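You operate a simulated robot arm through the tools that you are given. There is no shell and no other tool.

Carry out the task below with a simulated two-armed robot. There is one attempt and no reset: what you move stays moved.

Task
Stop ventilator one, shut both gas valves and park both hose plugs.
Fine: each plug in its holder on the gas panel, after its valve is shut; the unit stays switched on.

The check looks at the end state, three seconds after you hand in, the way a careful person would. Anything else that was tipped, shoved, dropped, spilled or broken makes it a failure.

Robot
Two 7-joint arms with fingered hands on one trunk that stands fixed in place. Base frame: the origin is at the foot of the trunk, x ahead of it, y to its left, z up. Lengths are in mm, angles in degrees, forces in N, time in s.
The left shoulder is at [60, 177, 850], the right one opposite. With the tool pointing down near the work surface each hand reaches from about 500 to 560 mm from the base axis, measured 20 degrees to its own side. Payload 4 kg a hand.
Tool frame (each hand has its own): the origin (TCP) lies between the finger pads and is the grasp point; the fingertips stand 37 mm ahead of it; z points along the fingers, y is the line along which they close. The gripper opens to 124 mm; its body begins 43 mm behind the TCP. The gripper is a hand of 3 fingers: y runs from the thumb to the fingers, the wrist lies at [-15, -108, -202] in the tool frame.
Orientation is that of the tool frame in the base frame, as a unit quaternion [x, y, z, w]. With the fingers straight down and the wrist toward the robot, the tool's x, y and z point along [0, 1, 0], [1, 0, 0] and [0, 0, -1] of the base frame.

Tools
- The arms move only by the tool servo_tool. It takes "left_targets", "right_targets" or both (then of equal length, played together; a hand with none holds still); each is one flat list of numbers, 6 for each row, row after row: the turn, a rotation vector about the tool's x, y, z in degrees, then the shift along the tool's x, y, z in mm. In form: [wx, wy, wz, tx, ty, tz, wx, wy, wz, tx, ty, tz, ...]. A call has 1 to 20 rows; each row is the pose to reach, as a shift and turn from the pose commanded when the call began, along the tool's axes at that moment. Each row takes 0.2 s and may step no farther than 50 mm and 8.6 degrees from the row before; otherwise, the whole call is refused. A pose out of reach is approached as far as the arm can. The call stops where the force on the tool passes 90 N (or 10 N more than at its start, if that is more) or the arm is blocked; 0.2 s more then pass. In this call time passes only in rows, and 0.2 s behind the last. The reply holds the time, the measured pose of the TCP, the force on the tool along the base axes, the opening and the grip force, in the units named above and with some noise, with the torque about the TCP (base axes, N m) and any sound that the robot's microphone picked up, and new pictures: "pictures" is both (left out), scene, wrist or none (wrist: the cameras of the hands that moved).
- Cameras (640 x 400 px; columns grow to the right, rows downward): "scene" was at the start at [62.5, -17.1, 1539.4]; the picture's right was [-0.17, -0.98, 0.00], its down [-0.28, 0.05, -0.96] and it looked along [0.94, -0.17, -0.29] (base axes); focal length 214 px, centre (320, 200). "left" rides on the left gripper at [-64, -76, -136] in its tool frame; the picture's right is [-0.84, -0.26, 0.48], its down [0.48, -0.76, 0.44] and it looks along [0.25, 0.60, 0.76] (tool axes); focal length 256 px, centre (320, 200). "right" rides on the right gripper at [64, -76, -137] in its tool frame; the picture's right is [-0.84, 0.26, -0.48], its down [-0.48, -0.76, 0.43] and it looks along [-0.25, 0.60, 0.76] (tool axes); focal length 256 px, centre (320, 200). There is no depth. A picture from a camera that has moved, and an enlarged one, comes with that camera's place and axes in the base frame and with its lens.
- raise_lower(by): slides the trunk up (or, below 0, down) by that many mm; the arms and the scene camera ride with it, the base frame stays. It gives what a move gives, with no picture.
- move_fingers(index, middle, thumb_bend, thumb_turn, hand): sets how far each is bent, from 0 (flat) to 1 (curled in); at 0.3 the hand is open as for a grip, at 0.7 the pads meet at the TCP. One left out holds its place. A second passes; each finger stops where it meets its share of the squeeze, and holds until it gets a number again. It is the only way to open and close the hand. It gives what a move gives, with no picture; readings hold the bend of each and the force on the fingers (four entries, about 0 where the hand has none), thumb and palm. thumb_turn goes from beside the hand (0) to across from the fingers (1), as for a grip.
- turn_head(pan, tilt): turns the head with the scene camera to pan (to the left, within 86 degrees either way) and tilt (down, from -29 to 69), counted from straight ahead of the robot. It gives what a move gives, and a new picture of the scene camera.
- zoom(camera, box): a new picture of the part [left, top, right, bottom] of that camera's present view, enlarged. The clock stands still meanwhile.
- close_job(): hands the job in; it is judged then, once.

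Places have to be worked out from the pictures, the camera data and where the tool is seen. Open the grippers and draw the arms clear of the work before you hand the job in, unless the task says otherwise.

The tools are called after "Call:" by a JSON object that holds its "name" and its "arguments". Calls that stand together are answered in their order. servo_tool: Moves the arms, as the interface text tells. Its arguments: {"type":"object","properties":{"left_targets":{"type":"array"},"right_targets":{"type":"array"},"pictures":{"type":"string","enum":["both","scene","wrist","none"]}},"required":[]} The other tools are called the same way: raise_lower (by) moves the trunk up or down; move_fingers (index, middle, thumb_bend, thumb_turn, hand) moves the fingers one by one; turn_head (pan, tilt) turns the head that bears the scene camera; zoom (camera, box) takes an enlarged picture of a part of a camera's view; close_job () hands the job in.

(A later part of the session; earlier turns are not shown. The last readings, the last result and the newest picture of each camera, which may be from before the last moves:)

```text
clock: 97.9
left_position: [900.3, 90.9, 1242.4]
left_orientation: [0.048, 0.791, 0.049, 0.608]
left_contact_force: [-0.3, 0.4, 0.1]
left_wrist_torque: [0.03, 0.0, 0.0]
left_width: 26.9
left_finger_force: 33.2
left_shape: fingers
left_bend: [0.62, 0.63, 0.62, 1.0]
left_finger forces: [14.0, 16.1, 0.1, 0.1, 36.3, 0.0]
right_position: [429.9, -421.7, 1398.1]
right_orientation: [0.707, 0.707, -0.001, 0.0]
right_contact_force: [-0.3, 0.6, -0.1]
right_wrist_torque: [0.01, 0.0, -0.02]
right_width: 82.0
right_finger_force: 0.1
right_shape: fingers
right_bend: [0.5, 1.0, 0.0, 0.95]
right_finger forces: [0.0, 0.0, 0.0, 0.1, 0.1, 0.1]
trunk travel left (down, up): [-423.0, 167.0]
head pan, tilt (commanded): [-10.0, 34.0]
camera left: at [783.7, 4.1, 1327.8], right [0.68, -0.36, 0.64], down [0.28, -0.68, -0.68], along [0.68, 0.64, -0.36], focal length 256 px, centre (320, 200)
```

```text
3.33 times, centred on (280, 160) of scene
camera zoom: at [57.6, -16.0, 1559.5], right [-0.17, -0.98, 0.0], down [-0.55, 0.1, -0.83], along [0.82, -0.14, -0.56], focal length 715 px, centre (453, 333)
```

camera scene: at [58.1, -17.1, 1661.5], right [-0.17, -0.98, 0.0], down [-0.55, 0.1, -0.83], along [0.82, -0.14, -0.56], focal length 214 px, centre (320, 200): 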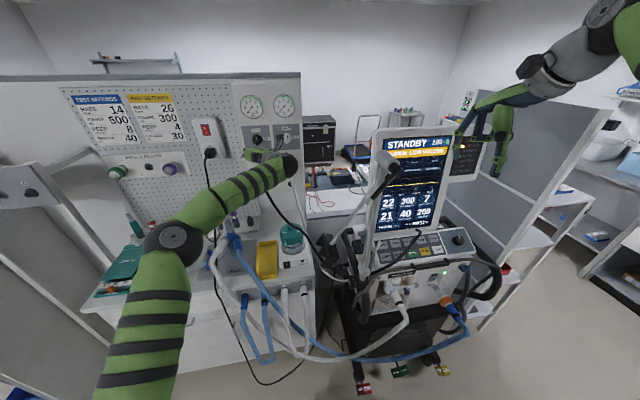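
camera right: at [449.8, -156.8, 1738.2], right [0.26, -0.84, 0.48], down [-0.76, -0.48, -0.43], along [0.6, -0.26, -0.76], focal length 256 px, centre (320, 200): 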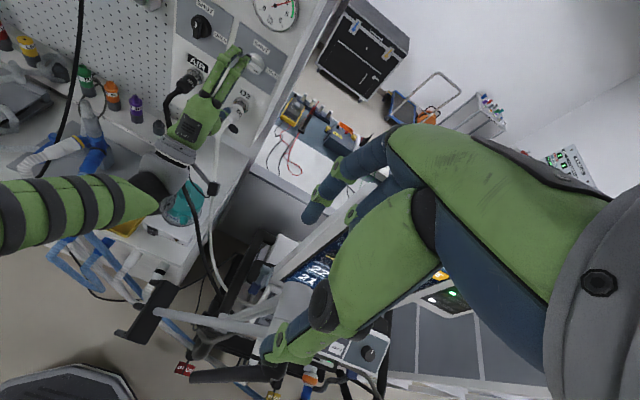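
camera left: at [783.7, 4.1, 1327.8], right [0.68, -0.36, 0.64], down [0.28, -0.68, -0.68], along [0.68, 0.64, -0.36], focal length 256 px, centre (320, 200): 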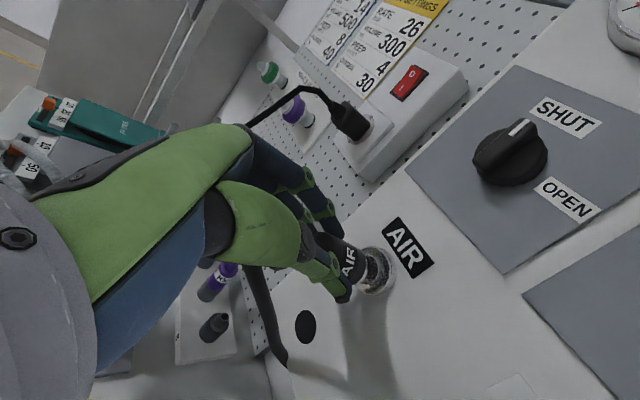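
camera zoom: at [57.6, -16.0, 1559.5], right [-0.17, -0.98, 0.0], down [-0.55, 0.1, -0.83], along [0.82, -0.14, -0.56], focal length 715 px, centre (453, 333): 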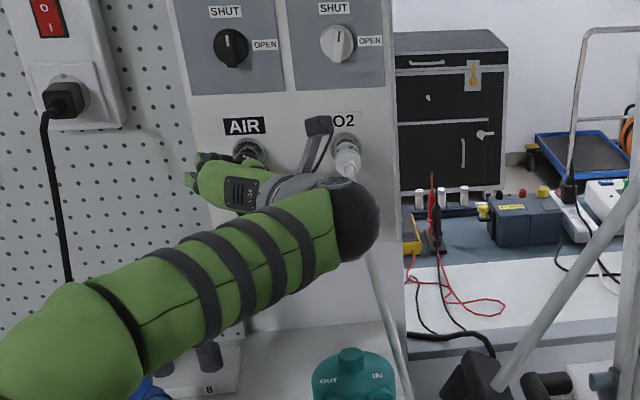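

The plug is out of the socket, its metal nipple just emerging. I pull back another 40 mm.

Call:
{"name": "servo_tool", "arguments": {"left_targets": [0, 0, 0, 2.6, -0.1, -9.7, 0, 0, 0, 5.1, -0.3, -19.3, 0, 0, 0, 7.7, -0.5, -29, 0, 0, 0, 10.2, -0.6, -38.7], "pictures": "both"}}

Call:
{"name": "zoom", "arguments": {"camera": "left", "box": [240, 170, 460, 340]}}

```text
clock: 98.9
left_position: [859.4, 90.4, 1242.7]
left_orientation: [0.048, 0.792, 0.048, 0.607]
left_contact_force: [0.6, 0.5, -0.2]
left_wrist_torque: [0.01, 0.03, 0.02]
left_width: 26.7
left_finger_force: 32.9
left_shape: fingers
left_bend: [0.62, 0.63, 0.62, 1.0]
left_finger forces: [14.2, 16.0, 0.0, 0.0, 36.4, 0.0]
right_position: [428.6, -423.1, 1398.6]
right_orientation: [0.707, 0.707, 0.0, 0.0]
right_contact_force: [-0.5, -0.4, -0.2]
right_wrist_torque: [0.01, -0.03, 0.0]
right_width: 82.3
right_finger_force: 0.1
right_shape: fingers
right_bend: [0.5, 1.0, 0.0, 0.95]
right_finger forces: [0.0, 0.0, 0.1, 0.1, 0.0, 0.1]
trunk travel left (down, up): [-423.0, 167.0]
head pan, tilt (commanded): [-10.0, 34.0]
camera scene: at [57.8, -16.3, 1559.5], right [-0.17, -0.98, 0.0], down [-0.55, 0.1, -0.83], along [0.82, -0.14, -0.56], focal length 214 px, centre (320, 200)
camera left: at [743.3, 3.9, 1328.1], right [0.68, -0.36, 0.64], down [0.28, -0.68, -0.68], along [0.68, 0.64, -0.36], focal length 256 px, centre (320, 200)
```

scene: 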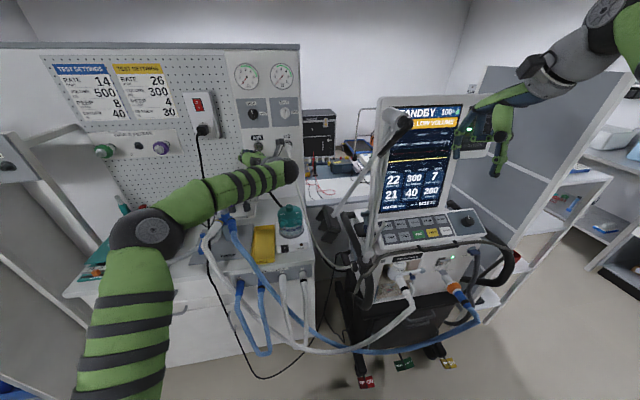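
left: 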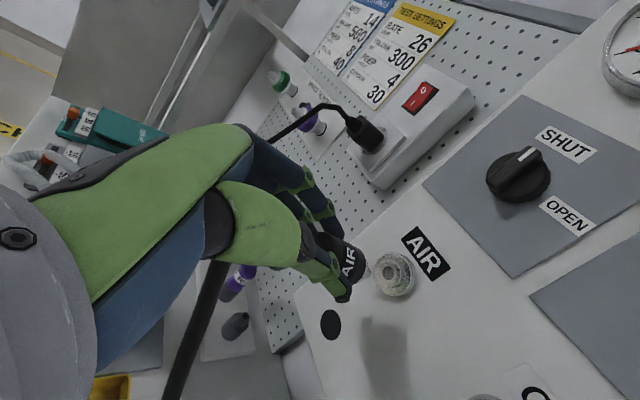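

```text
2.35 times, centred on (350, 255) of left
camera zoom: at [743.3, 3.9, 1328.1], right [0.68, -0.36, 0.64], down [0.28, -0.68, -0.68], along [0.68, 0.64, -0.36], focal length 602 px, centre (249, 71)
```

zoom: 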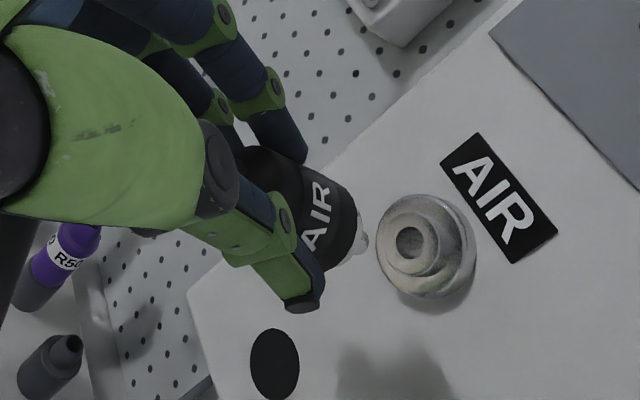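

The AIR plug is free, held firmly, with ~30 mm protruding ahead of the fingertips. The holder is 100 mm directly below the socket, so I lower the trunk 100 mm.

Call:
{"name": "raise_lower", "arguments": {"by": -100}}

Call:
{"name": "zoom", "arguments": {"camera": "left", "box": [0, 0, 640, 400]}}

Call:
{"name": "zoom", "arguments": {"camera": "left", "box": [240, 170, 460, 340]}}

Call:
{"name": "zoom", "arguments": {"camera": "scene", "box": [180, 60, 400, 280]}}

```text
clock: 100.3
left_position: [859.7, 90.1, 1143.4]
left_orientation: [0.048, 0.791, 0.049, 0.608]
left_contact_force: [-0.3, 1.2, 0.0]
left_wrist_torque: [0.0, 0.05, 0.01]
left_width: 26.6
left_finger_force: 33.3
left_shape: fingers
left_bend: [0.62, 0.63, 0.62, 1.0]
left_finger forces: [14.0, 16.1, 0.0, 0.0, 36.4, 0.1]
right_position: [428.6, -423.1, 1299.2]
right_orientation: [0.707, 0.707, 0.0, -0.001]
right_contact_force: [0.3, -0.4, -0.8]
right_wrist_torque: [-0.02, 0.01, 0.01]
right_width: 82.3
right_finger_force: 0.0
right_shape: fingers
right_bend: [0.5, 1.0, 0.0, 0.95]
right_finger forces: [0.0, 0.0, 0.0, 0.0, 0.0, 0.0]
trunk travel left (down, up): [-323.0, 267.0]
head pan, tilt (commanded): [-10.0, 34.0]
```

```text
1.00 times, centred on (320, 200) of left (not enlarged: the box is as wide or as high as the picture)
camera zoom: at [743.4, 4.0, 1228.5], right [0.68, -0.36, 0.64], down [0.28, -0.68, -0.68], along [0.68, 0.64, -0.36], focal length 256 px, centre (320, 200)
```

zoom: 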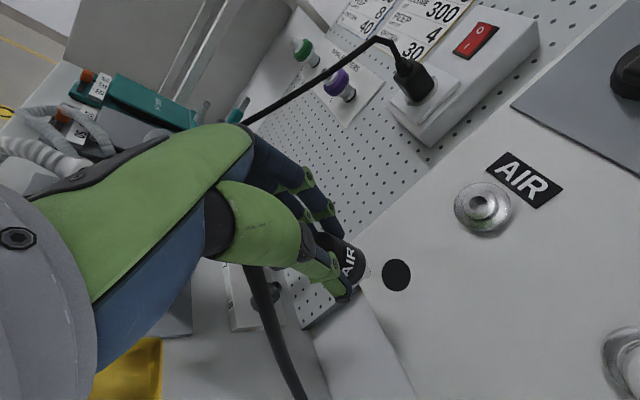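

```text
2.35 times, centred on (350, 255) of left
camera zoom: at [743.4, 4.0, 1228.5], right [0.68, -0.36, 0.64], down [0.28, -0.68, -0.68], along [0.68, 0.64, -0.36], focal length 602 px, centre (249, 71)
```

zoom: 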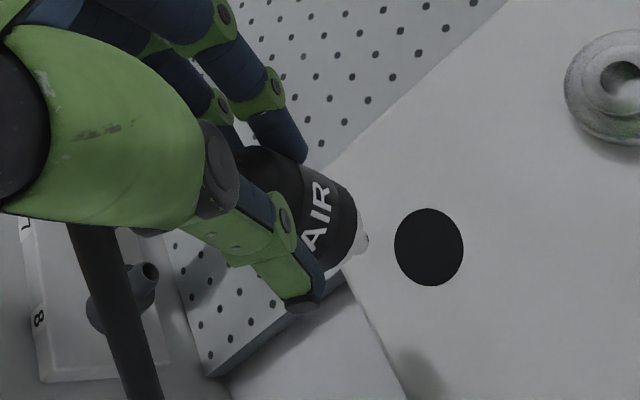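

```text
1.82 times, centred on (290, 170) of scene
camera zoom: at [57.8, -16.3, 1459.6], right [-0.17, -0.98, 0.0], down [-0.55, 0.1, -0.83], along [0.82, -0.14, -0.56], focal length 390 px, centre (374, 254)
```

zoom: 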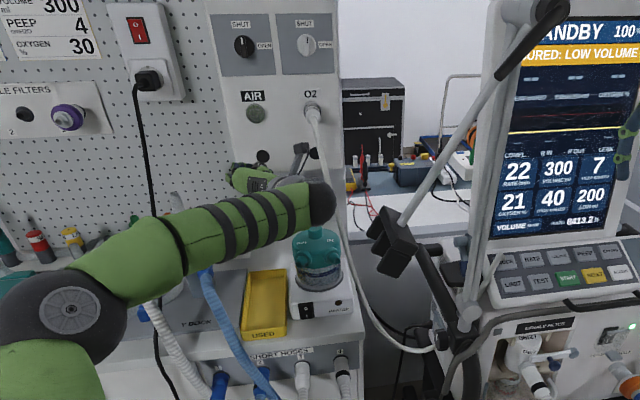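

The socket and holder are confirmed one above the other. I zoom on the plug nose to fine-tune the alignment with the holder hole.

Call:
{"name": "zoom", "arguments": {"camera": "left", "box": [320, 215, 430, 305]}}

```text
4.44 times, centred on (375, 260) of left
camera zoom: at [743.4, 4.0, 1228.5], right [0.68, -0.36, 0.64], down [0.28, -0.68, -0.68], along [0.68, 0.64, -0.36], focal length 1138 px, centre (76, -67)
```

zoom: 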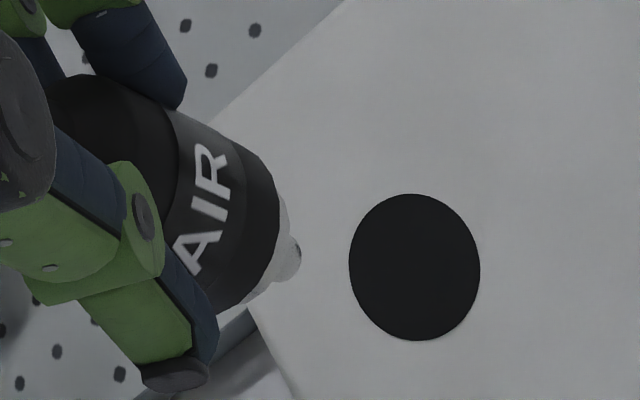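

The nose lines up with the hole within about a millimetre. I advance 36 mm so the nipple is almost at the panel, then check again.

Call:
{"name": "servo_tool", "arguments": {"left_targets": [0, 0, 0, -3.1, 0.2, 11.6, 0, 0, 0, -6.1, 0.4, 23.2, 0, 0, 0, -9.2, 0.6, 34.8], "pictures": "none"}}

Call:
{"name": "zoom", "arguments": {"camera": "left", "box": [300, 200, 430, 305]}}

Call:
{"name": "zoom", "arguments": {"camera": "scene", "box": [230, 100, 330, 220]}}

```text
clock: 101.1
left_position: [896.6, 90.3, 1142.9]
left_orientation: [0.048, 0.792, 0.049, 0.607]
left_contact_force: [0.3, 0.8, 0.6]
left_wrist_torque: [-0.01, 0.03, -0.03]
left_width: 26.6
left_finger_force: 33.1
left_shape: fingers
left_bend: [0.62, 0.63, 0.62, 1.0]
left_finger forces: [14.1, 16.1, 0.0, 0.0, 36.4, 0.0]
right_position: [429.8, -422.4, 1299.0]
right_orientation: [0.708, 0.706, 0.0, 0.0]
right_contact_force: [-1.1, -0.1, 0.1]
right_wrist_torque: [0.02, 0.01, 0.0]
right_width: 82.0
right_finger_force: 0.1
right_shape: fingers
right_bend: [0.5, 1.0, 0.0, 0.95]
right_finger forces: [0.1, 0.0, 0.0, 0.0, 0.1, 0.0]
trunk travel left (down, up): [-323.0, 267.0]
head pan, tilt (commanded): [-10.0, 34.0]
```

```text
3.81 times, centred on (365, 252) of left
camera zoom: at [779.5, 4.1, 1227.9], right [0.68, -0.36, 0.64], down [0.28, -0.68, -0.68], along [0.68, 0.64, -0.36], focal length 975 px, centre (149, 0)
```

zoom: 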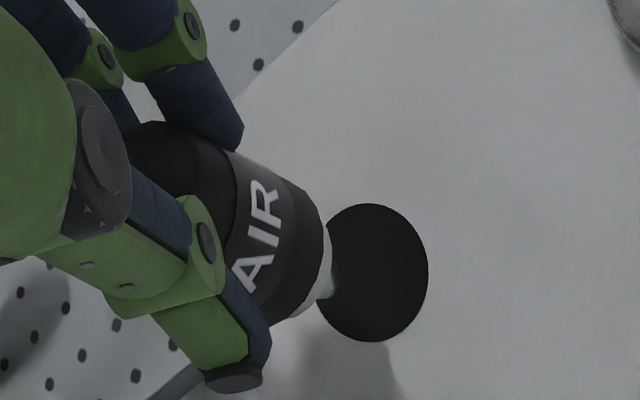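

```text
3.33 times, centred on (280, 160) of scene
camera zoom: at [58.1, -16.4, 1459.5], right [-0.17, -0.98, 0.0], down [-0.55, 0.1, -0.83], along [0.82, -0.14, -0.56], focal length 715 px, centre (453, 333)
```

zoom: 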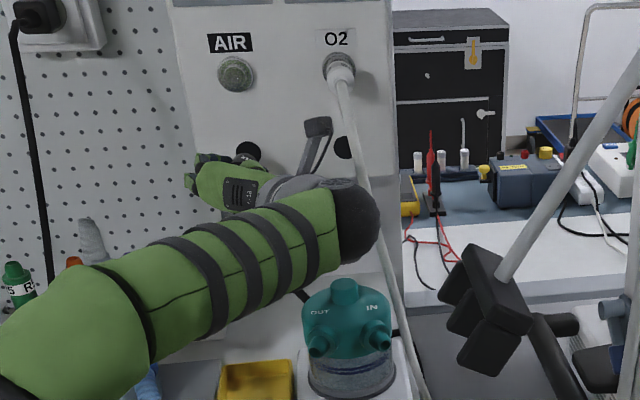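

The nose is centred on the hole to within about a millimetre. I push on gently 18 mm and watch the force.

Call:
{"name": "servo_tool", "arguments": {"left_targets": [0, 0, 0, -1.5, 0.1, 5.8, 0, 0, 0, -3.1, 0.2, 11.6, 0, 0, 0, -4.6, 0.3, 17.4], "pictures": "none"}}

Call:
{"name": "zoom", "arguments": {"camera": "left", "box": [300, 200, 430, 305]}}

```text
clock: 101.9
left_position: [914.1, 89.3, 1143.3]
left_orientation: [0.049, 0.791, 0.049, 0.608]
left_contact_force: [-0.2, -0.8, 0.1]
left_wrist_torque: [-0.05, 0.04, -0.01]
left_width: 26.4
left_finger_force: 33.4
left_shape: fingers
left_bend: [0.62, 0.63, 0.62, 1.0]
left_finger forces: [14.1, 16.3, 0.1, 0.0, 36.3, 0.1]
right_position: [429.3, -422.9, 1299.1]
right_orientation: [0.708, 0.707, -0.001, -0.001]
right_contact_force: [0.0, 0.0, 0.1]
right_wrist_torque: [-0.02, 0.0, -0.01]
right_width: 82.3
right_finger_force: 0.1
right_shape: fingers
right_bend: [0.5, 1.0, 0.0, 0.95]
right_finger forces: [0.0, 0.1, 0.0, 0.0, 0.0, 0.1]
trunk travel left (down, up): [-323.0, 267.0]
head pan, tilt (commanded): [-10.0, 34.0]
```

```text
3.81 times, centred on (365, 252) of left
camera zoom: at [797.6, 4.3, 1228.4], right [0.68, -0.36, 0.64], down [0.28, -0.68, -0.68], along [0.68, 0.64, -0.36], focal length 975 px, centre (149, 0)
```

zoom: 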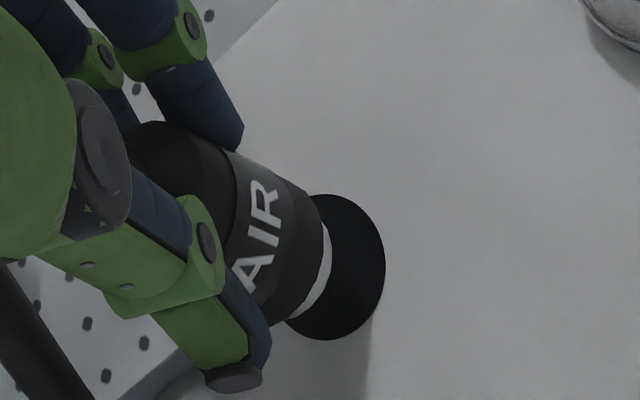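

The nipple has entered the hole with no contact force. I push on another 14 mm.

Call:
{"name": "servo_tool", "arguments": {"left_targets": [0, 0, 0, -1.2, 0.1, 4.5, 0, 0, 0, -2.4, 0.2, 9, 0, 0, 0, -3.6, 0.2, 13.5], "pictures": "none"}}

Call:
{"name": "zoom", "arguments": {"camera": "left", "box": [280, 190, 430, 310]}}

```text
clock: 102.7
left_position: [926.8, 91.1, 1143.5]
left_orientation: [0.048, 0.791, 0.049, 0.608]
left_contact_force: [-14.4, 0.1, 0.6]
left_wrist_torque: [-0.03, 0.16, 0.11]
left_width: 26.5
left_finger_force: 37.8
left_shape: fingers
left_bend: [0.62, 0.62, 0.62, 1.0]
left_finger forces: [14.0, 17.1, 0.0, 0.0, 43.3, 0.0]
right_position: [428.0, -422.9, 1299.8]
right_orientation: [0.708, 0.707, 0.0, 0.0]
right_contact_force: [0.7, -1.4, -0.9]
right_wrist_torque: [-0.02, 0.0, -0.02]
right_width: 82.4
right_finger_force: 0.1
right_shape: fingers
right_bend: [0.5, 1.0, 0.0, 0.95]
right_finger forces: [0.1, 0.0, 0.1, 0.0, 0.1, 0.1]
trunk travel left (down, up): [-323.0, 267.0]
head pan, tilt (commanded): [-10.0, 34.0]
```

```text
3.33 times, centred on (355, 250) of left
camera zoom: at [810.2, 3.9, 1229.6], right [0.68, -0.36, 0.64], down [0.28, -0.68, -0.68], along [0.68, 0.64, -0.36], focal length 853 px, centre (203, 33)
```

zoom: 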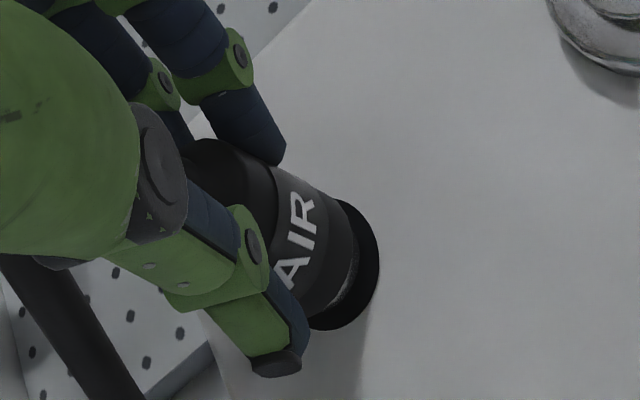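

A resistance of 14 N appears. I push a few millimetres more to seat it, watching for a click.

Call:
{"name": "servo_tool", "arguments": {"left_targets": [0, 0, 0, -0.8, 0, 2.9, 0, 0, 0, -1.5, 0.1, 5.8], "pictures": "none"}}

Call:
{"name": "zoom", "arguments": {"camera": "left", "box": [280, 190, 430, 310]}}

```text
clock: 103.3
left_position: [928.7, 88.3, 1144.2]
left_orientation: [0.049, 0.791, 0.048, 0.608]
left_contact_force: [-49.8, -3.9, -8.8]
left_wrist_torque: [-0.22, 0.56, 0.42]
left_width: 29.3
left_finger_force: 47.4
left_shape: fingers
left_bend: [0.62, 0.62, 0.61, 1.0]
left_finger forces: [15.0, 21.6, 0.0, 0.0, 58.2, 0.1]
right_position: [425.3, -422.2, 1299.1]
right_orientation: [0.708, 0.706, 0.001, 0.0]
right_contact_force: [0.0, 0.7, 1.0]
right_wrist_torque: [-0.01, 0.01, 0.0]
right_width: 82.2
right_finger_force: 0.0
right_shape: fingers
right_bend: [0.5, 1.0, 0.0, 0.95]
right_finger forces: [0.1, 0.1, 0.1, 0.0, 0.1, 0.0]
trunk travel left (down, up): [-323.0, 267.0]
head pan, tilt (commanded): [-10.0, 34.0]
```

```text
3.33 times, centred on (355, 250) of left
camera zoom: at [812.7, 1.6, 1230.1], right [0.68, -0.36, 0.64], down [0.28, -0.68, -0.68], along [0.68, 0.64, -0.36], focal length 853 px, centre (203, 33)
```

zoom: 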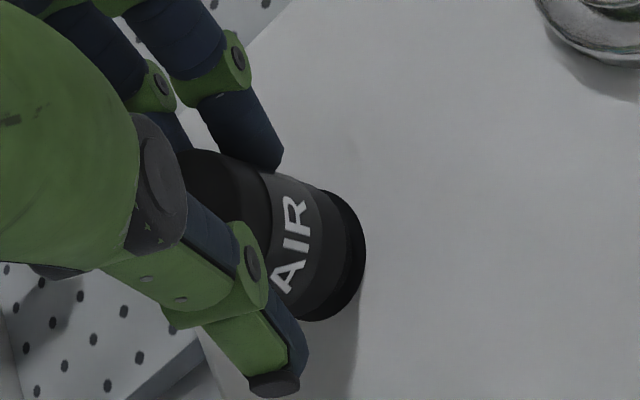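

Force rose to 50 N, so the plug has bottomed in the holder. I relieve the push by backing 5 mm, then check whether the plug stays put.

Call:
{"name": "servo_tool", "arguments": {"left_targets": [0, 0, 0, 1.3, -0.1, -4.8], "pictures": "none"}}

Call:
{"name": "zoom", "arguments": {"camera": "left", "box": [280, 190, 430, 310]}}

Call:
{"name": "zoom", "arguments": {"camera": "scene", "box": [230, 80, 330, 200]}}

```text
clock: 103.7
left_position: [929.0, 88.2, 1143.5]
left_orientation: [0.05, 0.791, 0.048, 0.608]
left_contact_force: [-15.1, -9.8, -4.5]
left_wrist_torque: [-0.03, 0.07, 0.33]
left_width: 30.3
left_finger_force: 35.3
left_shape: fingers
left_bend: [0.62, 0.62, 0.6, 1.0]
left_finger forces: [14.9, 15.9, 0.0, 0.0, 40.6, 0.0]
right_position: [428.0, -424.3, 1298.9]
right_orientation: [0.707, 0.707, 0.0, -0.001]
right_contact_force: [0.5, 0.9, -0.3]
right_wrist_torque: [-0.02, -0.05, -0.01]
right_width: 82.3
right_finger_force: 0.0
right_shape: fingers
right_bend: [0.5, 1.0, 0.0, 0.95]
right_finger forces: [0.0, 0.0, 0.1, 0.0, 0.0, 0.0]
trunk travel left (down, up): [-323.0, 267.0]
head pan, tilt (commanded): [-10.0, 34.0]
```

```text
3.33 times, centred on (355, 250) of left
camera zoom: at [811.6, 2.0, 1228.4], right [0.67, -0.36, 0.64], down [0.28, -0.68, -0.68], along [0.68, 0.64, -0.36], focal length 853 px, centre (203, 33)
```

zoom: 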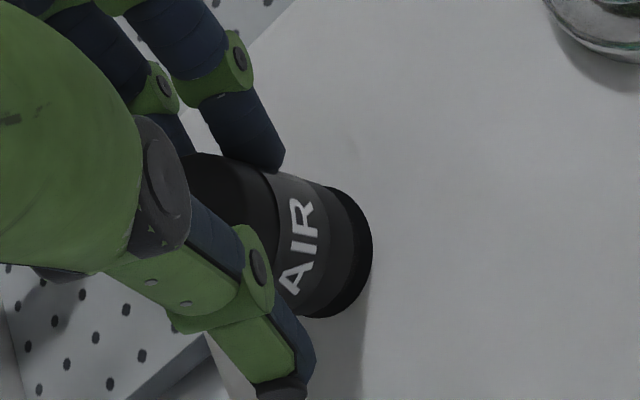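

```text
3.33 times, centred on (280, 140) of scene
camera zoom: at [57.1, -17.5, 1459.6], right [-0.17, -0.98, 0.0], down [-0.55, 0.1, -0.83], along [0.82, -0.14, -0.56], focal length 715 px, centre (453, 400)
```

zoom: 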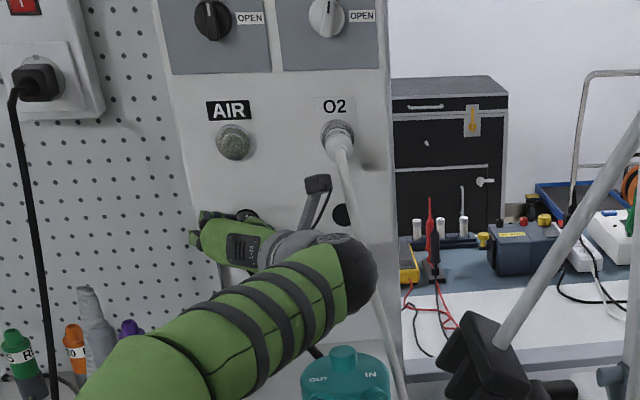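

The plug looks seated with the hole's rim visible around it. I ease back a few more millimetres, to feel whether the holder retains it.

Call:
{"name": "servo_tool", "arguments": {"left_targets": [0, 0, 0, 0.8, 0, -2.9], "pictures": "none"}}

Call:
{"name": "zoom", "arguments": {"camera": "left", "box": [280, 190, 430, 310]}}

```text
clock: 104.1
left_position: [927.3, 88.3, 1142.5]
left_orientation: [0.05, 0.791, 0.049, 0.608]
left_contact_force: [10.5, -11.2, -0.8]
left_wrist_torque: [0.08, -0.15, 0.18]
left_width: 30.6
left_finger_force: 29.0
left_shape: fingers
left_bend: [0.62, 0.63, 0.6, 1.0]
left_finger forces: [13.4, 12.0, 0.0, 0.1, 32.1, 0.1]
right_position: [428.7, -423.3, 1296.7]
right_orientation: [0.708, 0.707, -0.001, -0.001]
right_contact_force: [0.0, 0.0, 0.3]
right_wrist_torque: [0.01, 0.01, -0.01]
right_width: 82.3
right_finger_force: 0.1
right_shape: fingers
right_bend: [0.5, 1.0, 0.0, 0.95]
right_finger forces: [0.1, 0.0, 0.0, 0.1, 0.0, 0.0]
trunk travel left (down, up): [-323.0, 267.0]
head pan, tilt (commanded): [-10.0, 34.0]
```

```text
3.33 times, centred on (355, 250) of left
camera zoom: at [810.4, 2.4, 1227.6], right [0.68, -0.36, 0.64], down [0.28, -0.68, -0.68], along [0.68, 0.64, -0.36], focal length 853 px, centre (203, 33)
```

zoom: 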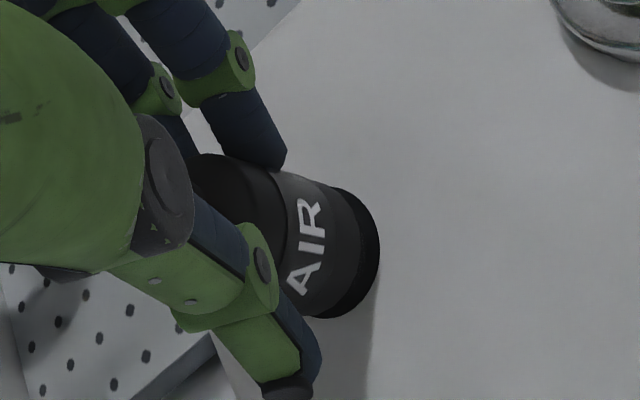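

Pulling back now gives +10 N: the holder retains the plug. I open the fingers partially as a cage and confirm that it stays.

Call:
{"name": "move_fingers", "arguments": {"hand": "left", "index": 0.52, "middle": 0.52, "thumb_bend": 0.5, "thumb_turn": 1.0}}

Call:
{"name": "zoom", "arguments": {"camera": "left", "box": [240, 150, 460, 340]}}

```text
clock: 105.1
left_position: [926.0, 90.0, 1142.3]
left_orientation: [0.048, 0.791, 0.05, 0.608]
left_contact_force: [-0.2, 0.5, -0.6]
left_wrist_torque: [-0.01, 0.0, -0.01]
left_width: 58.7
left_finger_force: 0.1
left_shape: fingers
left_bend: [0.52, 0.52, 0.5, 1.0]
left_finger forces: [0.0, 0.0, 0.1, 0.1, 0.0, 0.0]
right_position: [429.6, -422.5, 1298.4]
right_orientation: [0.708, 0.706, 0.0, -0.001]
right_contact_force: [0.1, 0.6, 0.0]
right_wrist_torque: [0.0, 0.02, 0.0]
right_width: 82.2
right_finger_force: 0.1
right_shape: fingers
right_bend: [0.5, 1.0, 0.0, 0.95]
right_finger forces: [0.0, 0.0, 0.0, 0.0, 0.0, 0.0]
trunk travel left (down, up): [-323.0, 267.0]
head pan, tilt (commanded): [-10.0, 34.0]
```

```text
2.11 times, centred on (350, 245) of left
camera zoom: at [809.4, 4.0, 1227.9], right [0.68, -0.36, 0.64], down [0.28, -0.68, -0.68], along [0.68, 0.64, -0.36], focal length 539 px, centre (257, 105)
```

zoom: 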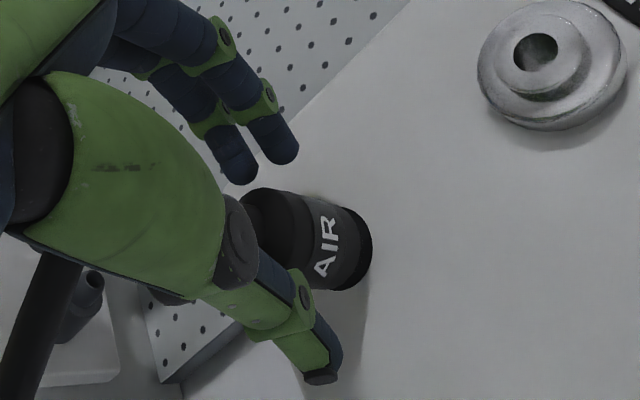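

The AIR plug stays in its holder. I open fully and raise the trunk to lift the hand straight off it.

Call:
{"name": "move_fingers", "arguments": {"hand": "left", "index": 0.3, "middle": 0.3, "thumb_bend": 0.3, "thumb_turn": 1.0}}

Call:
{"name": "raise_lower", "arguments": {"by": 60}}

Call:
{"name": "zoom", "arguments": {"camera": "left", "box": [0, 0, 640, 400]}}

Call:
{"name": "zoom", "arguments": {"camera": "scene", "box": [180, 60, 400, 280]}}

```text
clock: 106.1
left_position: [926.1, 89.8, 1142.3]
left_orientation: [0.049, 0.791, 0.049, 0.608]
left_contact_force: [-0.7, -0.3, -0.1]
left_wrist_torque: [0.0, 0.01, 0.01]
left_width: 123.1
left_finger_force: 0.0
left_shape: fingers
left_bend: [0.3, 0.3, 0.3, 0.98]
left_finger forces: [0.0, 0.0, 0.0, 0.1, 0.1, 0.1]
right_position: [429.7, -423.2, 1299.3]
right_orientation: [0.707, 0.707, 0.0, -0.001]
right_contact_force: [-0.9, 0.7, -0.3]
right_wrist_torque: [-0.02, -0.01, 0.01]
right_width: 82.2
right_finger_force: 0.1
right_shape: fingers
right_bend: [0.5, 1.0, 0.0, 0.95]
right_finger forces: [0.0, 0.1, 0.0, 0.1, 0.1, 0.0]
trunk travel left (down, up): [-323.0, 267.0]
head pan, tilt (commanded): [-10.0, 34.0]
```

```text
clock: 107.1
left_position: [926.0, 90.2, 1202.2]
left_orientation: [0.048, 0.792, 0.049, 0.607]
left_contact_force: [0.4, 0.6, 0.4]
left_wrist_torque: [-0.02, -0.03, 0.0]
left_width: 123.1
left_finger_force: 0.1
left_shape: fingers
left_bend: [0.3, 0.3, 0.3, 0.98]
left_finger forces: [0.1, 0.1, 0.1, 0.0, 0.0, 0.0]
right_position: [430.1, -422.7, 1359.0]
right_orientation: [0.707, 0.707, 0.0, -0.001]
right_contact_force: [0.6, -1.0, 0.4]
right_wrist_torque: [0.01, 0.01, -0.02]
right_width: 82.3
right_finger_force: 0.0
right_shape: fingers
right_bend: [0.5, 1.0, 0.0, 0.95]
right_finger forces: [0.0, 0.0, 0.1, 0.0, 0.1, 0.1]
trunk travel left (down, up): [-383.0, 207.0]
head pan, tilt (commanded): [-10.0, 34.0]
```

```text
1.00 times, centred on (320, 200) of left (not enlarged: the box is as wide or as high as the picture)
camera zoom: at [809.6, 3.9, 1287.6], right [0.68, -0.36, 0.64], down [0.28, -0.68, -0.68], along [0.68, 0.64, -0.36], focal length 256 px, centre (320, 200)
```

zoom: 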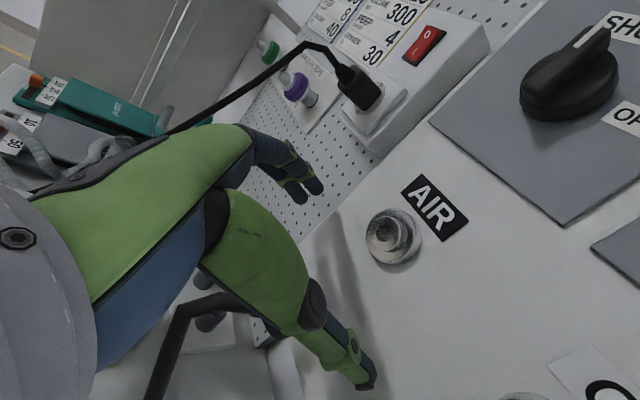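

```text
1.82 times, centred on (290, 170) of scene
camera zoom: at [58.0, -16.4, 1519.4], right [-0.17, -0.98, 0.0], down [-0.55, 0.1, -0.83], along [0.82, -0.14, -0.56], focal length 390 px, centre (374, 254)
```

zoom: 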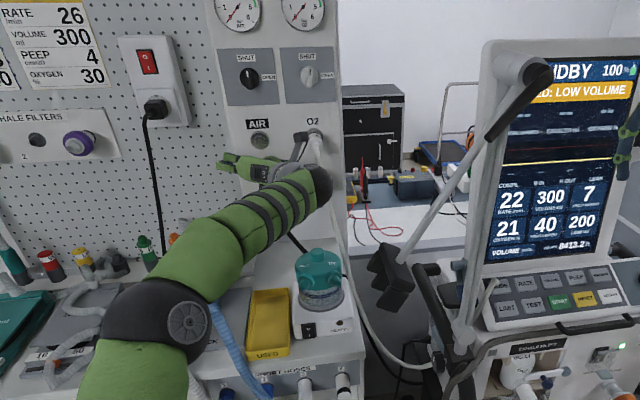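

The hand is clear above the AIR plug. I back away 45 mm from the panel and raise the trunk fully, to work on the O2 side with a less stretched arm.

Call:
{"name": "servo_tool", "arguments": {"left_targets": [0, 0, 0, 3, -0.2, -11, 0, 0, 0, 6, -0.4, -22, 0, 0, 0, 9, -0.6, -33, 0, 0, 0, 12, -0.8, -44], "pictures": "none"}}

Call:
{"name": "raise_lower", "arguments": {"by": 205}}

Call:
{"name": "turn_head", "arguments": {"pan": -5, "tilt": 36}}

Call:
{"name": "zoom", "arguments": {"camera": "left", "box": [0, 0, 640, 400]}}

```text
clock: 108.1
left_position: [880.4, 91.4, 1204.0]
left_orientation: [0.049, 0.791, 0.048, 0.608]
left_contact_force: [0.7, -0.1, 0.3]
left_wrist_torque: [0.01, 0.0, -0.04]
left_width: 123.6
left_finger_force: 0.0
left_shape: fingers
left_bend: [0.3, 0.3, 0.3, 0.98]
left_finger forces: [0.0, 0.0, 0.0, 0.0, 0.0, 0.0]
right_position: [429.0, -422.2, 1358.4]
right_orientation: [0.708, 0.706, -0.001, -0.001]
right_contact_force: [-0.1, 0.4, -0.2]
right_wrist_torque: [-0.01, 0.0, 0.01]
right_width: 82.3
right_finger_force: 0.1
right_shape: fingers
right_bend: [0.5, 1.0, 0.0, 0.95]
right_finger forces: [0.0, 0.1, 0.0, 0.0, 0.0, 0.0]
trunk travel left (down, up): [-383.0, 207.0]
head pan, tilt (commanded): [-10.0, 34.0]
```

```text
clock: 110.3
left_position: [880.5, 90.5, 1406.1]
left_orientation: [0.048, 0.791, 0.049, 0.608]
left_contact_force: [-0.5, 0.6, 0.3]
left_wrist_torque: [0.02, 0.02, -0.02]
left_width: 123.5
left_finger_force: 0.1
left_shape: fingers
left_bend: [0.3, 0.3, 0.3, 0.98]
left_finger forces: [0.0, 0.0, 0.1, 0.0, 0.0, 0.0]
right_position: [429.1, -421.8, 1564.3]
right_orientation: [0.708, 0.706, -0.001, -0.001]
right_contact_force: [0.7, -0.1, -1.2]
right_wrist_torque: [0.0, -0.02, 0.0]
right_width: 82.5
right_finger_force: 0.2
right_shape: fingers
right_bend: [0.5, 1.0, 0.0, 0.95]
right_finger forces: [0.0, 0.1, 0.1, 0.1, 0.0, 0.0]
trunk travel left (down, up): [-588.0, 2.0]
head pan, tilt (commanded): [-10.0, 34.0]
```

```text
clock: 110.9
left_position: [880.4, 91.2, 1408.3]
left_orientation: [0.049, 0.791, 0.049, 0.609]
left_contact_force: [0.0, 1.1, -0.4]
left_wrist_torque: [0.01, 0.01, -0.01]
left_width: 123.2
left_finger_force: 0.0
left_shape: fingers
left_bend: [0.3, 0.3, 0.3, 0.98]
left_finger forces: [0.0, 0.1, 0.0, 0.1, 0.1, 0.1]
right_position: [429.4, -422.1, 1563.8]
right_orientation: [0.708, 0.706, -0.001, 0.0]
right_contact_force: [0.1, 0.4, -0.1]
right_wrist_torque: [0.03, 0.0, 0.01]
right_width: 82.0
right_finger_force: 0.0
right_shape: fingers
right_bend: [0.5, 1.0, 0.0, 0.95]
right_finger forces: [0.0, 0.0, 0.1, 0.1, 0.0, 0.1]
trunk travel left (down, up): [-588.0, 2.0]
head pan, tilt (commanded): [-5.0, 36.0]
camera scene: at [57.7, -8.7, 1721.4], right [-0.09, -1.0, 0.0], down [-0.59, 0.05, -0.81], along [0.81, -0.07, -0.59], focal length 214 px, centre (320, 200)
```

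scene: 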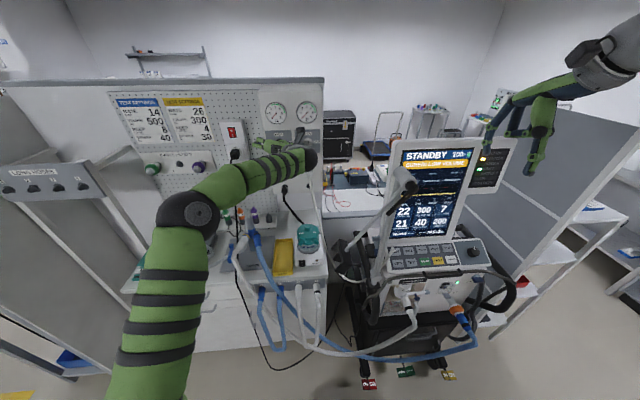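

```text
1.00 times, centred on (320, 200) of left (not enlarged: the box is as wide or as high as the picture)
camera zoom: at [764.2, 4.1, 1492.0], right [0.68, -0.36, 0.64], down [0.28, -0.68, -0.68], along [0.68, 0.64, -0.36], focal length 256 px, centre (320, 200)
```

zoom: 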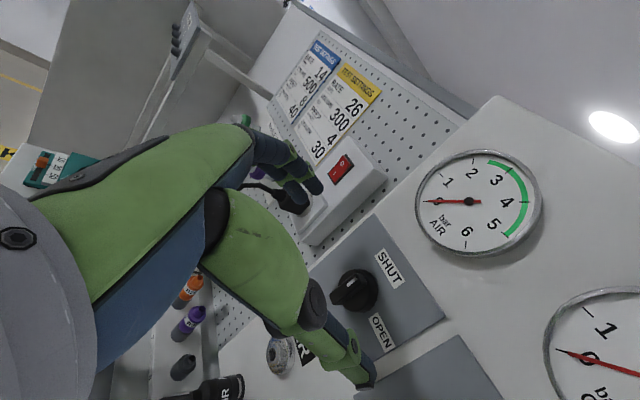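

The parked AIR plug is visible in place. Now I move to the O2 column, to about [850,-37,1310], with a slightly softer roll.

Call:
{"name": "servo_tool", "arguments": {"left_targets": [0, 0, 2, 13.7, -23.4, -1.1, 0, 0, 4, 27.4, -46.8, -2.3, 0, 0, 6, 41.1, -70.2, -3.4, 0, 0, 8, 54.8, -93.6, -4.5, 0, 0, 10, 68.5, -117, -5.7, 0, 0, 12, 82.2, -140.4, -6.8], "pictures": "both"}}

```text
clock: 112.3
left_position: [851.9, -37.0, 1310.6]
left_orientation: [0.131, 0.782, 0.112, 0.599]
left_contact_force: [0.8, 0.5, -0.1]
left_wrist_torque: [-0.01, 0.0, 0.01]
left_width: 123.3
left_finger_force: 0.0
left_shape: fingers
left_bend: [0.3, 0.3, 0.3, 0.98]
left_finger forces: [0.0, 0.1, 0.1, 0.0, 0.0, 0.0]
right_position: [429.3, -423.0, 1562.0]
right_orientation: [0.708, 0.707, 0.0, -0.001]
right_contact_force: [-0.1, -0.6, 0.6]
right_wrist_torque: [-0.02, 0.01, 0.01]
right_width: 82.2
right_finger_force: 0.0
right_shape: fingers
right_bend: [0.5, 1.0, 0.0, 0.95]
right_finger forces: [0.1, 0.0, 0.1, 0.0, 0.0, 0.0]
trunk travel left (down, up): [-588.0, 2.0]
head pan, tilt (commanded): [-5.0, 36.0]
camera scene: at [58.0, -9.3, 1721.4], right [-0.09, -1.0, 0.0], down [-0.59, 0.05, -0.81], along [0.81, -0.07, -0.59], focal length 214 px, centre (320, 200)
camera left: at [730.8, -134.2, 1377.2], right [0.66, -0.52, 0.55], down [0.25, -0.54, -0.8], along [0.71, 0.66, -0.23], focal length 256 px, centre (320, 200)
```

scene: 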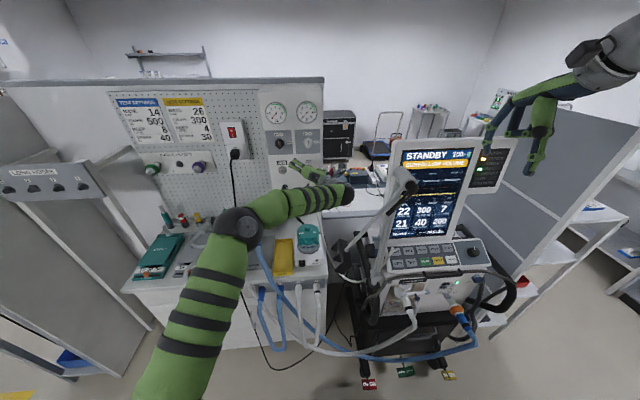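
left: 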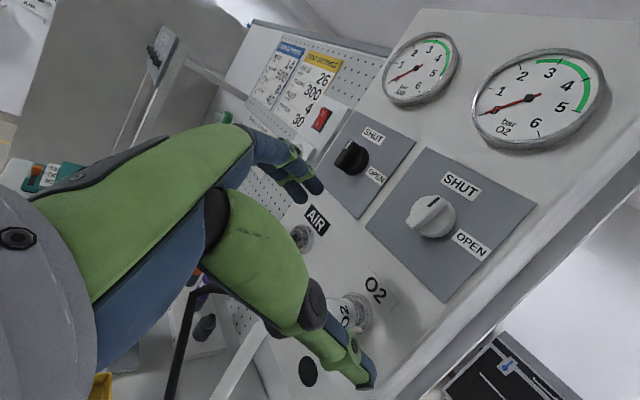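

No reach flags, and both knob pointers show SHUT. The O2 plug axis is at about y=-37.5, z=1237. I descend behind it with the open fingers straddling its hose.

Call:
{"name": "servo_tool", "arguments": {"left_targets": [0, 0, 0, 20.2, -7.7, 5.7, 0, 0, 0, 40.3, -15.5, 11.5, 0, 0, 0, 60.5, -23.2, 17.2], "pictures": "wrist"}}

Call:
{"name": "zoom", "arguments": {"camera": "scene", "box": [240, 120, 400, 280]}}

```text
clock: 113.1
left_position: [850.7, -38.6, 1243.1]
left_orientation: [0.131, 0.782, 0.111, 0.6]
left_contact_force: [0.7, 0.0, 0.1]
left_wrist_torque: [0.01, 0.0, -0.02]
left_width: 123.3
left_finger_force: 0.1
left_shape: fingers
left_bend: [0.3, 0.3, 0.3, 0.98]
left_finger forces: [0.0, 0.1, 0.0, 0.1, 0.0, 0.1]
right_position: [430.7, -422.8, 1563.5]
right_orientation: [0.707, 0.707, 0.0, 0.0]
right_contact_force: [-0.1, -0.3, -0.1]
right_wrist_torque: [0.0, 0.05, 0.0]
right_width: 82.2
right_finger_force: 0.1
right_shape: fingers
right_bend: [0.5, 1.0, 0.0, 0.95]
right_finger forces: [0.0, 0.0, 0.0, 0.1, 0.0, 0.1]
trunk travel left (down, up): [-588.0, 2.0]
head pan, tilt (commanded): [-5.0, 36.0]
camera left: at [729.9, -133.8, 1311.0], right [0.66, -0.52, 0.55], down [0.25, -0.54, -0.8], along [0.71, 0.66, -0.23], focal length 256 px, centre (320, 200)
```

left: 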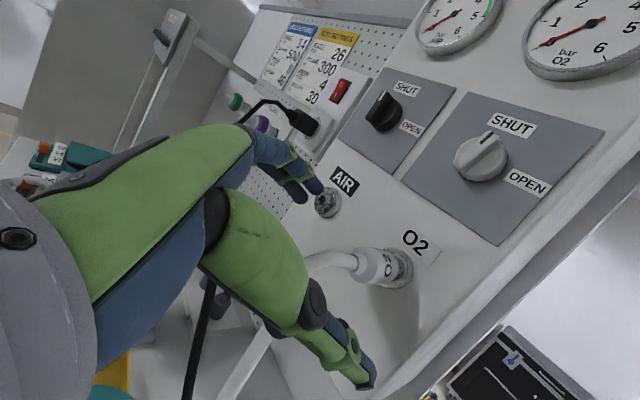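

```text
2.50 times, centred on (320, 200) of scene
camera zoom: at [58.4, -8.6, 1721.4], right [-0.09, -1.0, 0.0], down [-0.59, 0.05, -0.81], along [0.81, -0.07, -0.59], focal length 536 px, centre (320, 200)
```

zoom: 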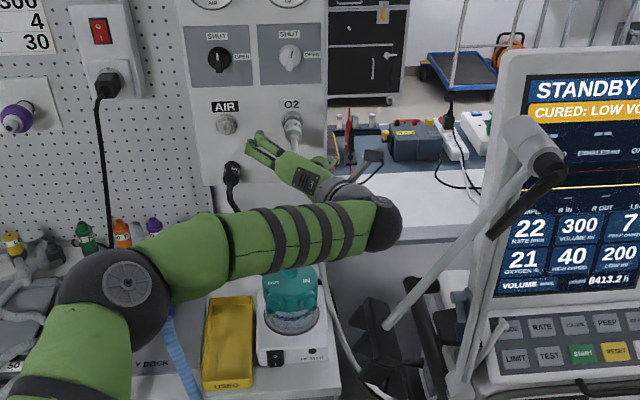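

The parked AIR plug is clearly seated in its holder. The O2 plug is at [945,-37,1237], right on axis; I advance 67 mm so the fingertips surround its body.

Call:
{"name": "servo_tool", "arguments": {"left_targets": [0, 0, 0, -5.5, 1.7, 21.6, 0, 0, 0, -11, 3.5, 43.1, 0, 0, 0, -16.4, 5.2, 64.7], "pictures": "wrist"}}

Call:
{"name": "zoom", "arguments": {"camera": "left", "box": [200, 130, 460, 380]}}

```text
clock: 113.9
left_position: [916.8, -36.6, 1243.4]
left_orientation: [0.131, 0.782, 0.112, 0.599]
left_contact_force: [0.3, -0.3, 0.5]
left_wrist_torque: [-0.03, 0.01, 0.04]
left_width: 123.4
left_finger_force: 0.1
left_shape: fingers
left_bend: [0.3, 0.3, 0.3, 0.98]
left_finger forces: [0.0, 0.1, 0.0, 0.1, 0.0, 0.0]
right_position: [429.4, -423.1, 1564.6]
right_orientation: [0.708, 0.706, 0.0, -0.001]
right_contact_force: [-0.4, 0.0, -0.7]
right_wrist_torque: [-0.01, 0.02, 0.02]
right_width: 82.4
right_finger_force: 0.0
right_shape: fingers
right_bend: [0.5, 1.0, 0.0, 0.95]
right_finger forces: [0.0, 0.1, 0.0, 0.0, 0.1, 0.1]
trunk travel left (down, up): [-588.0, 2.0]
head pan, tilt (commanded): [-5.0, 36.0]
camera left: at [796.5, -133.1, 1311.0], right [0.66, -0.52, 0.55], down [0.25, -0.54, -0.8], along [0.71, 0.66, -0.23], focal length 256 px, centre (320, 200)
```

left: 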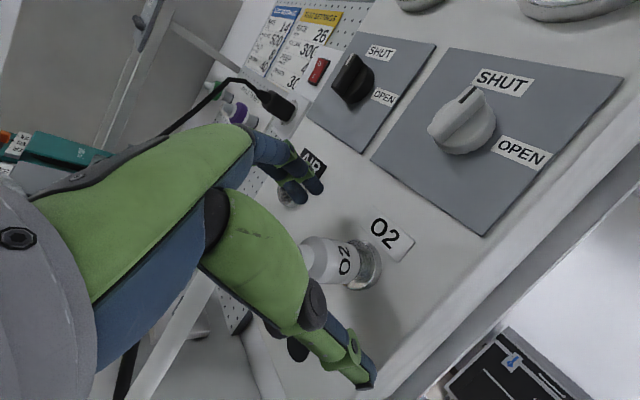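

```text
1.60 times, centred on (330, 255) of left
camera zoom: at [796.5, -133.1, 1311.0], right [0.66, -0.52, 0.55], down [0.25, -0.54, -0.8], along [0.71, 0.66, -0.23], focal length 410 px, centre (304, 112)
```

zoom: 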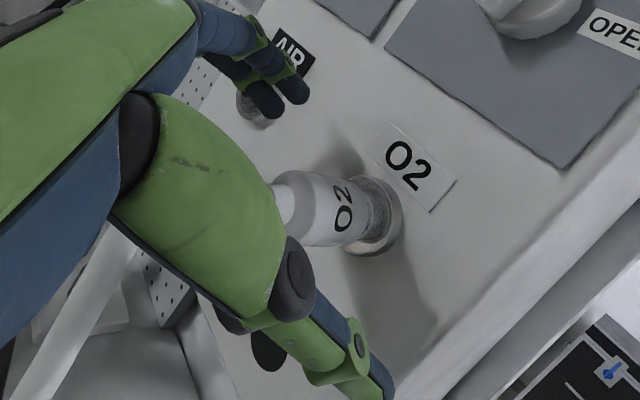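

The O2 plug body is between the fingers. I close on it.

Call:
{"name": "move_fingers", "arguments": {"hand": "left", "index": 0.8, "middle": 0.8, "thumb_bend": 0.8, "thumb_turn": 1.0}}

Call:
{"name": "zoom", "arguments": {"camera": "left", "box": [200, 130, 460, 380]}}

```text
clock: 114.9
left_position: [916.6, -39.8, 1244.0]
left_orientation: [0.132, 0.782, 0.111, 0.6]
left_contact_force: [-1.0, -8.2, -0.7]
left_wrist_torque: [0.19, -0.21, 0.39]
left_width: 31.7
left_finger_force: 30.7
left_shape: fingers
left_bend: [0.62, 0.61, 0.6, 1.0]
left_finger forces: [11.9, 14.3, 0.1, 0.0, 34.8, 0.1]
right_position: [428.9, -424.7, 1563.3]
right_orientation: [0.708, 0.706, -0.001, -0.001]
right_contact_force: [-0.2, 0.5, 0.2]
right_wrist_torque: [-0.01, 0.01, 0.0]
right_width: 82.3
right_finger_force: 0.1
right_shape: fingers
right_bend: [0.5, 1.0, 0.0, 0.95]
right_finger forces: [0.0, 0.1, 0.1, 0.0, 0.0, 0.1]
trunk travel left (down, up): [-588.0, 2.0]
head pan, tilt (commanded): [-5.0, 36.0]
```

```text
1.60 times, centred on (330, 255) of left
camera zoom: at [795.4, -135.0, 1311.0], right [0.65, -0.52, 0.55], down [0.24, -0.54, -0.8], along [0.72, 0.66, -0.23], focal length 410 px, centre (304, 112)
```

zoom: 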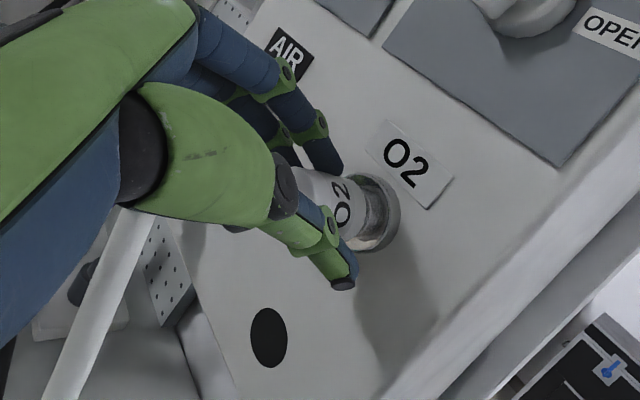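

Gripped (31.7 mm, 31 N; TCP y=-39.8, z=1244.0 while seated). I pull straight back 12 mm.

Call:
{"name": "servo_tool", "arguments": {"left_targets": [0, 0, 0, 1, -0.3, -3.9, 0, 0, 0, 2, -0.6, -7.7, 0, 0, 0, 3, -0.9, -11.6], "pictures": "none"}}

Call:
{"name": "zoom", "arguments": {"camera": "left", "box": [240, 170, 440, 330]}}

```text
clock: 115.7
left_position: [905.5, -37.4, 1244.3]
left_orientation: [0.131, 0.782, 0.112, 0.599]
left_contact_force: [-1.0, 0.1, 1.1]
left_wrist_torque: [-0.03, 0.04, 0.02]
left_width: 17.9
left_finger_force: 19.7
left_shape: fingers
left_bend: [0.65, 0.62, 0.63, 1.0]
left_finger forces: [7.4, 13.2, 0.0, 0.1, 20.4, 0.1]
right_position: [429.0, -421.3, 1564.3]
right_orientation: [0.707, 0.707, 0.0, 0.0]
right_contact_force: [1.3, -0.3, -0.1]
right_wrist_torque: [-0.04, 0.01, 0.0]
right_width: 82.2
right_finger_force: 0.0
right_shape: fingers
right_bend: [0.5, 1.0, 0.0, 0.95]
right_finger forces: [0.0, 0.0, 0.1, 0.0, 0.1, 0.1]
trunk travel left (down, up): [-588.0, 2.0]
head pan, tilt (commanded): [-5.0, 36.0]
```

```text
2.50 times, centred on (340, 250) of left
camera zoom: at [783.9, -132.8, 1310.9], right [0.66, -0.52, 0.55], down [0.25, -0.54, -0.8], along [0.71, 0.66, -0.23], focal length 640 px, centre (270, 75)
```

zoom: 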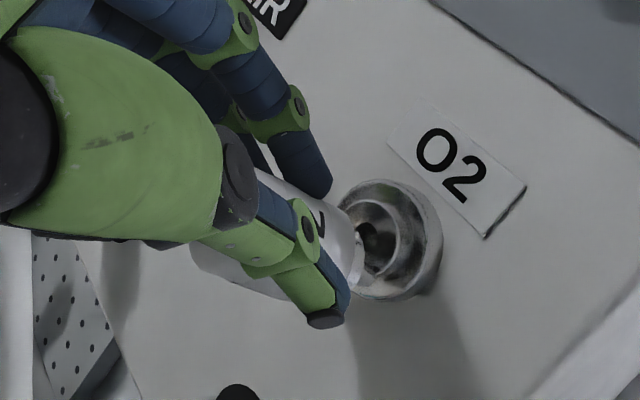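

The plug came out but the grip width changed to 18 mm; it may have shifted in the fingers. I look closely before moving on.

Call:
{"name": "zoom", "arguments": {"camera": "left", "box": [280, 200, 400, 300]}}

Call:
{"name": "zoom", "arguments": {"camera": "scene", "box": [280, 140, 360, 230]}}

Call:
{"name": "zoom", "arguments": {"camera": "right", "box": [0, 0, 640, 400]}}

```text
4.00 times, centred on (340, 250) of left
camera zoom: at [783.9, -132.8, 1310.9], right [0.66, -0.52, 0.55], down [0.25, -0.54, -0.8], along [0.71, 0.66, -0.23], focal length 1024 px, centre (240, 0)
```

zoom: 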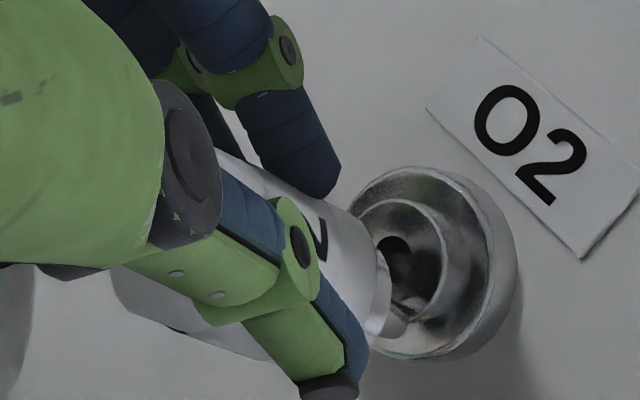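

```text
4.44 times, centred on (320, 185) of scene
camera zoom: at [57.8, -8.5, 1721.4], right [-0.09, -1.0, 0.0], down [-0.59, 0.05, -0.81], along [0.81, -0.07, -0.59], focal length 953 px, centre (320, 267)
```

zoom: 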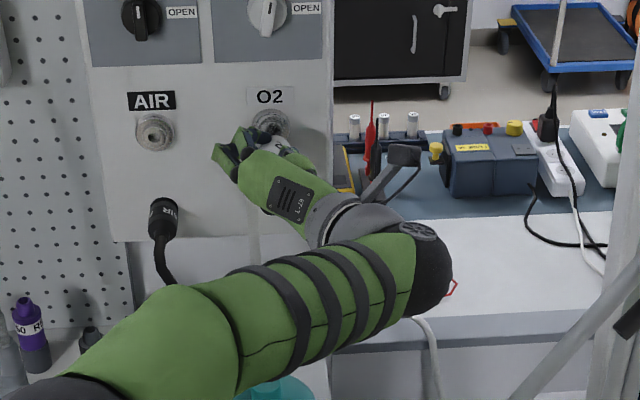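

```text
1.00 times, centred on (320, 200) of right (not enlarged: the box is as wide or as high as the picture)
camera zoom: at [353.7, -358.9, 1701.5], right [0.26, -0.84, 0.48], down [-0.76, -0.48, -0.43], along [0.6, -0.26, -0.76], focal length 256 px, centre (320, 200)
```

zoom: 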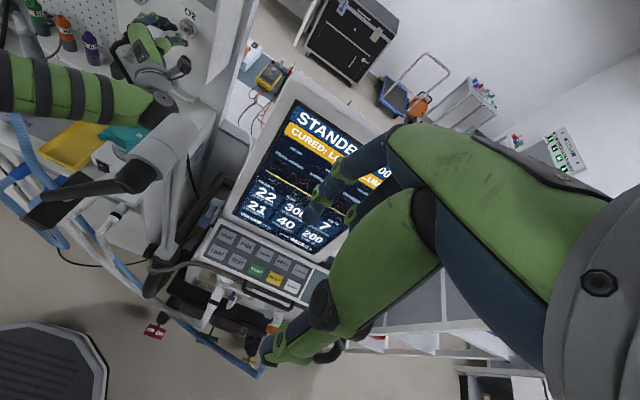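

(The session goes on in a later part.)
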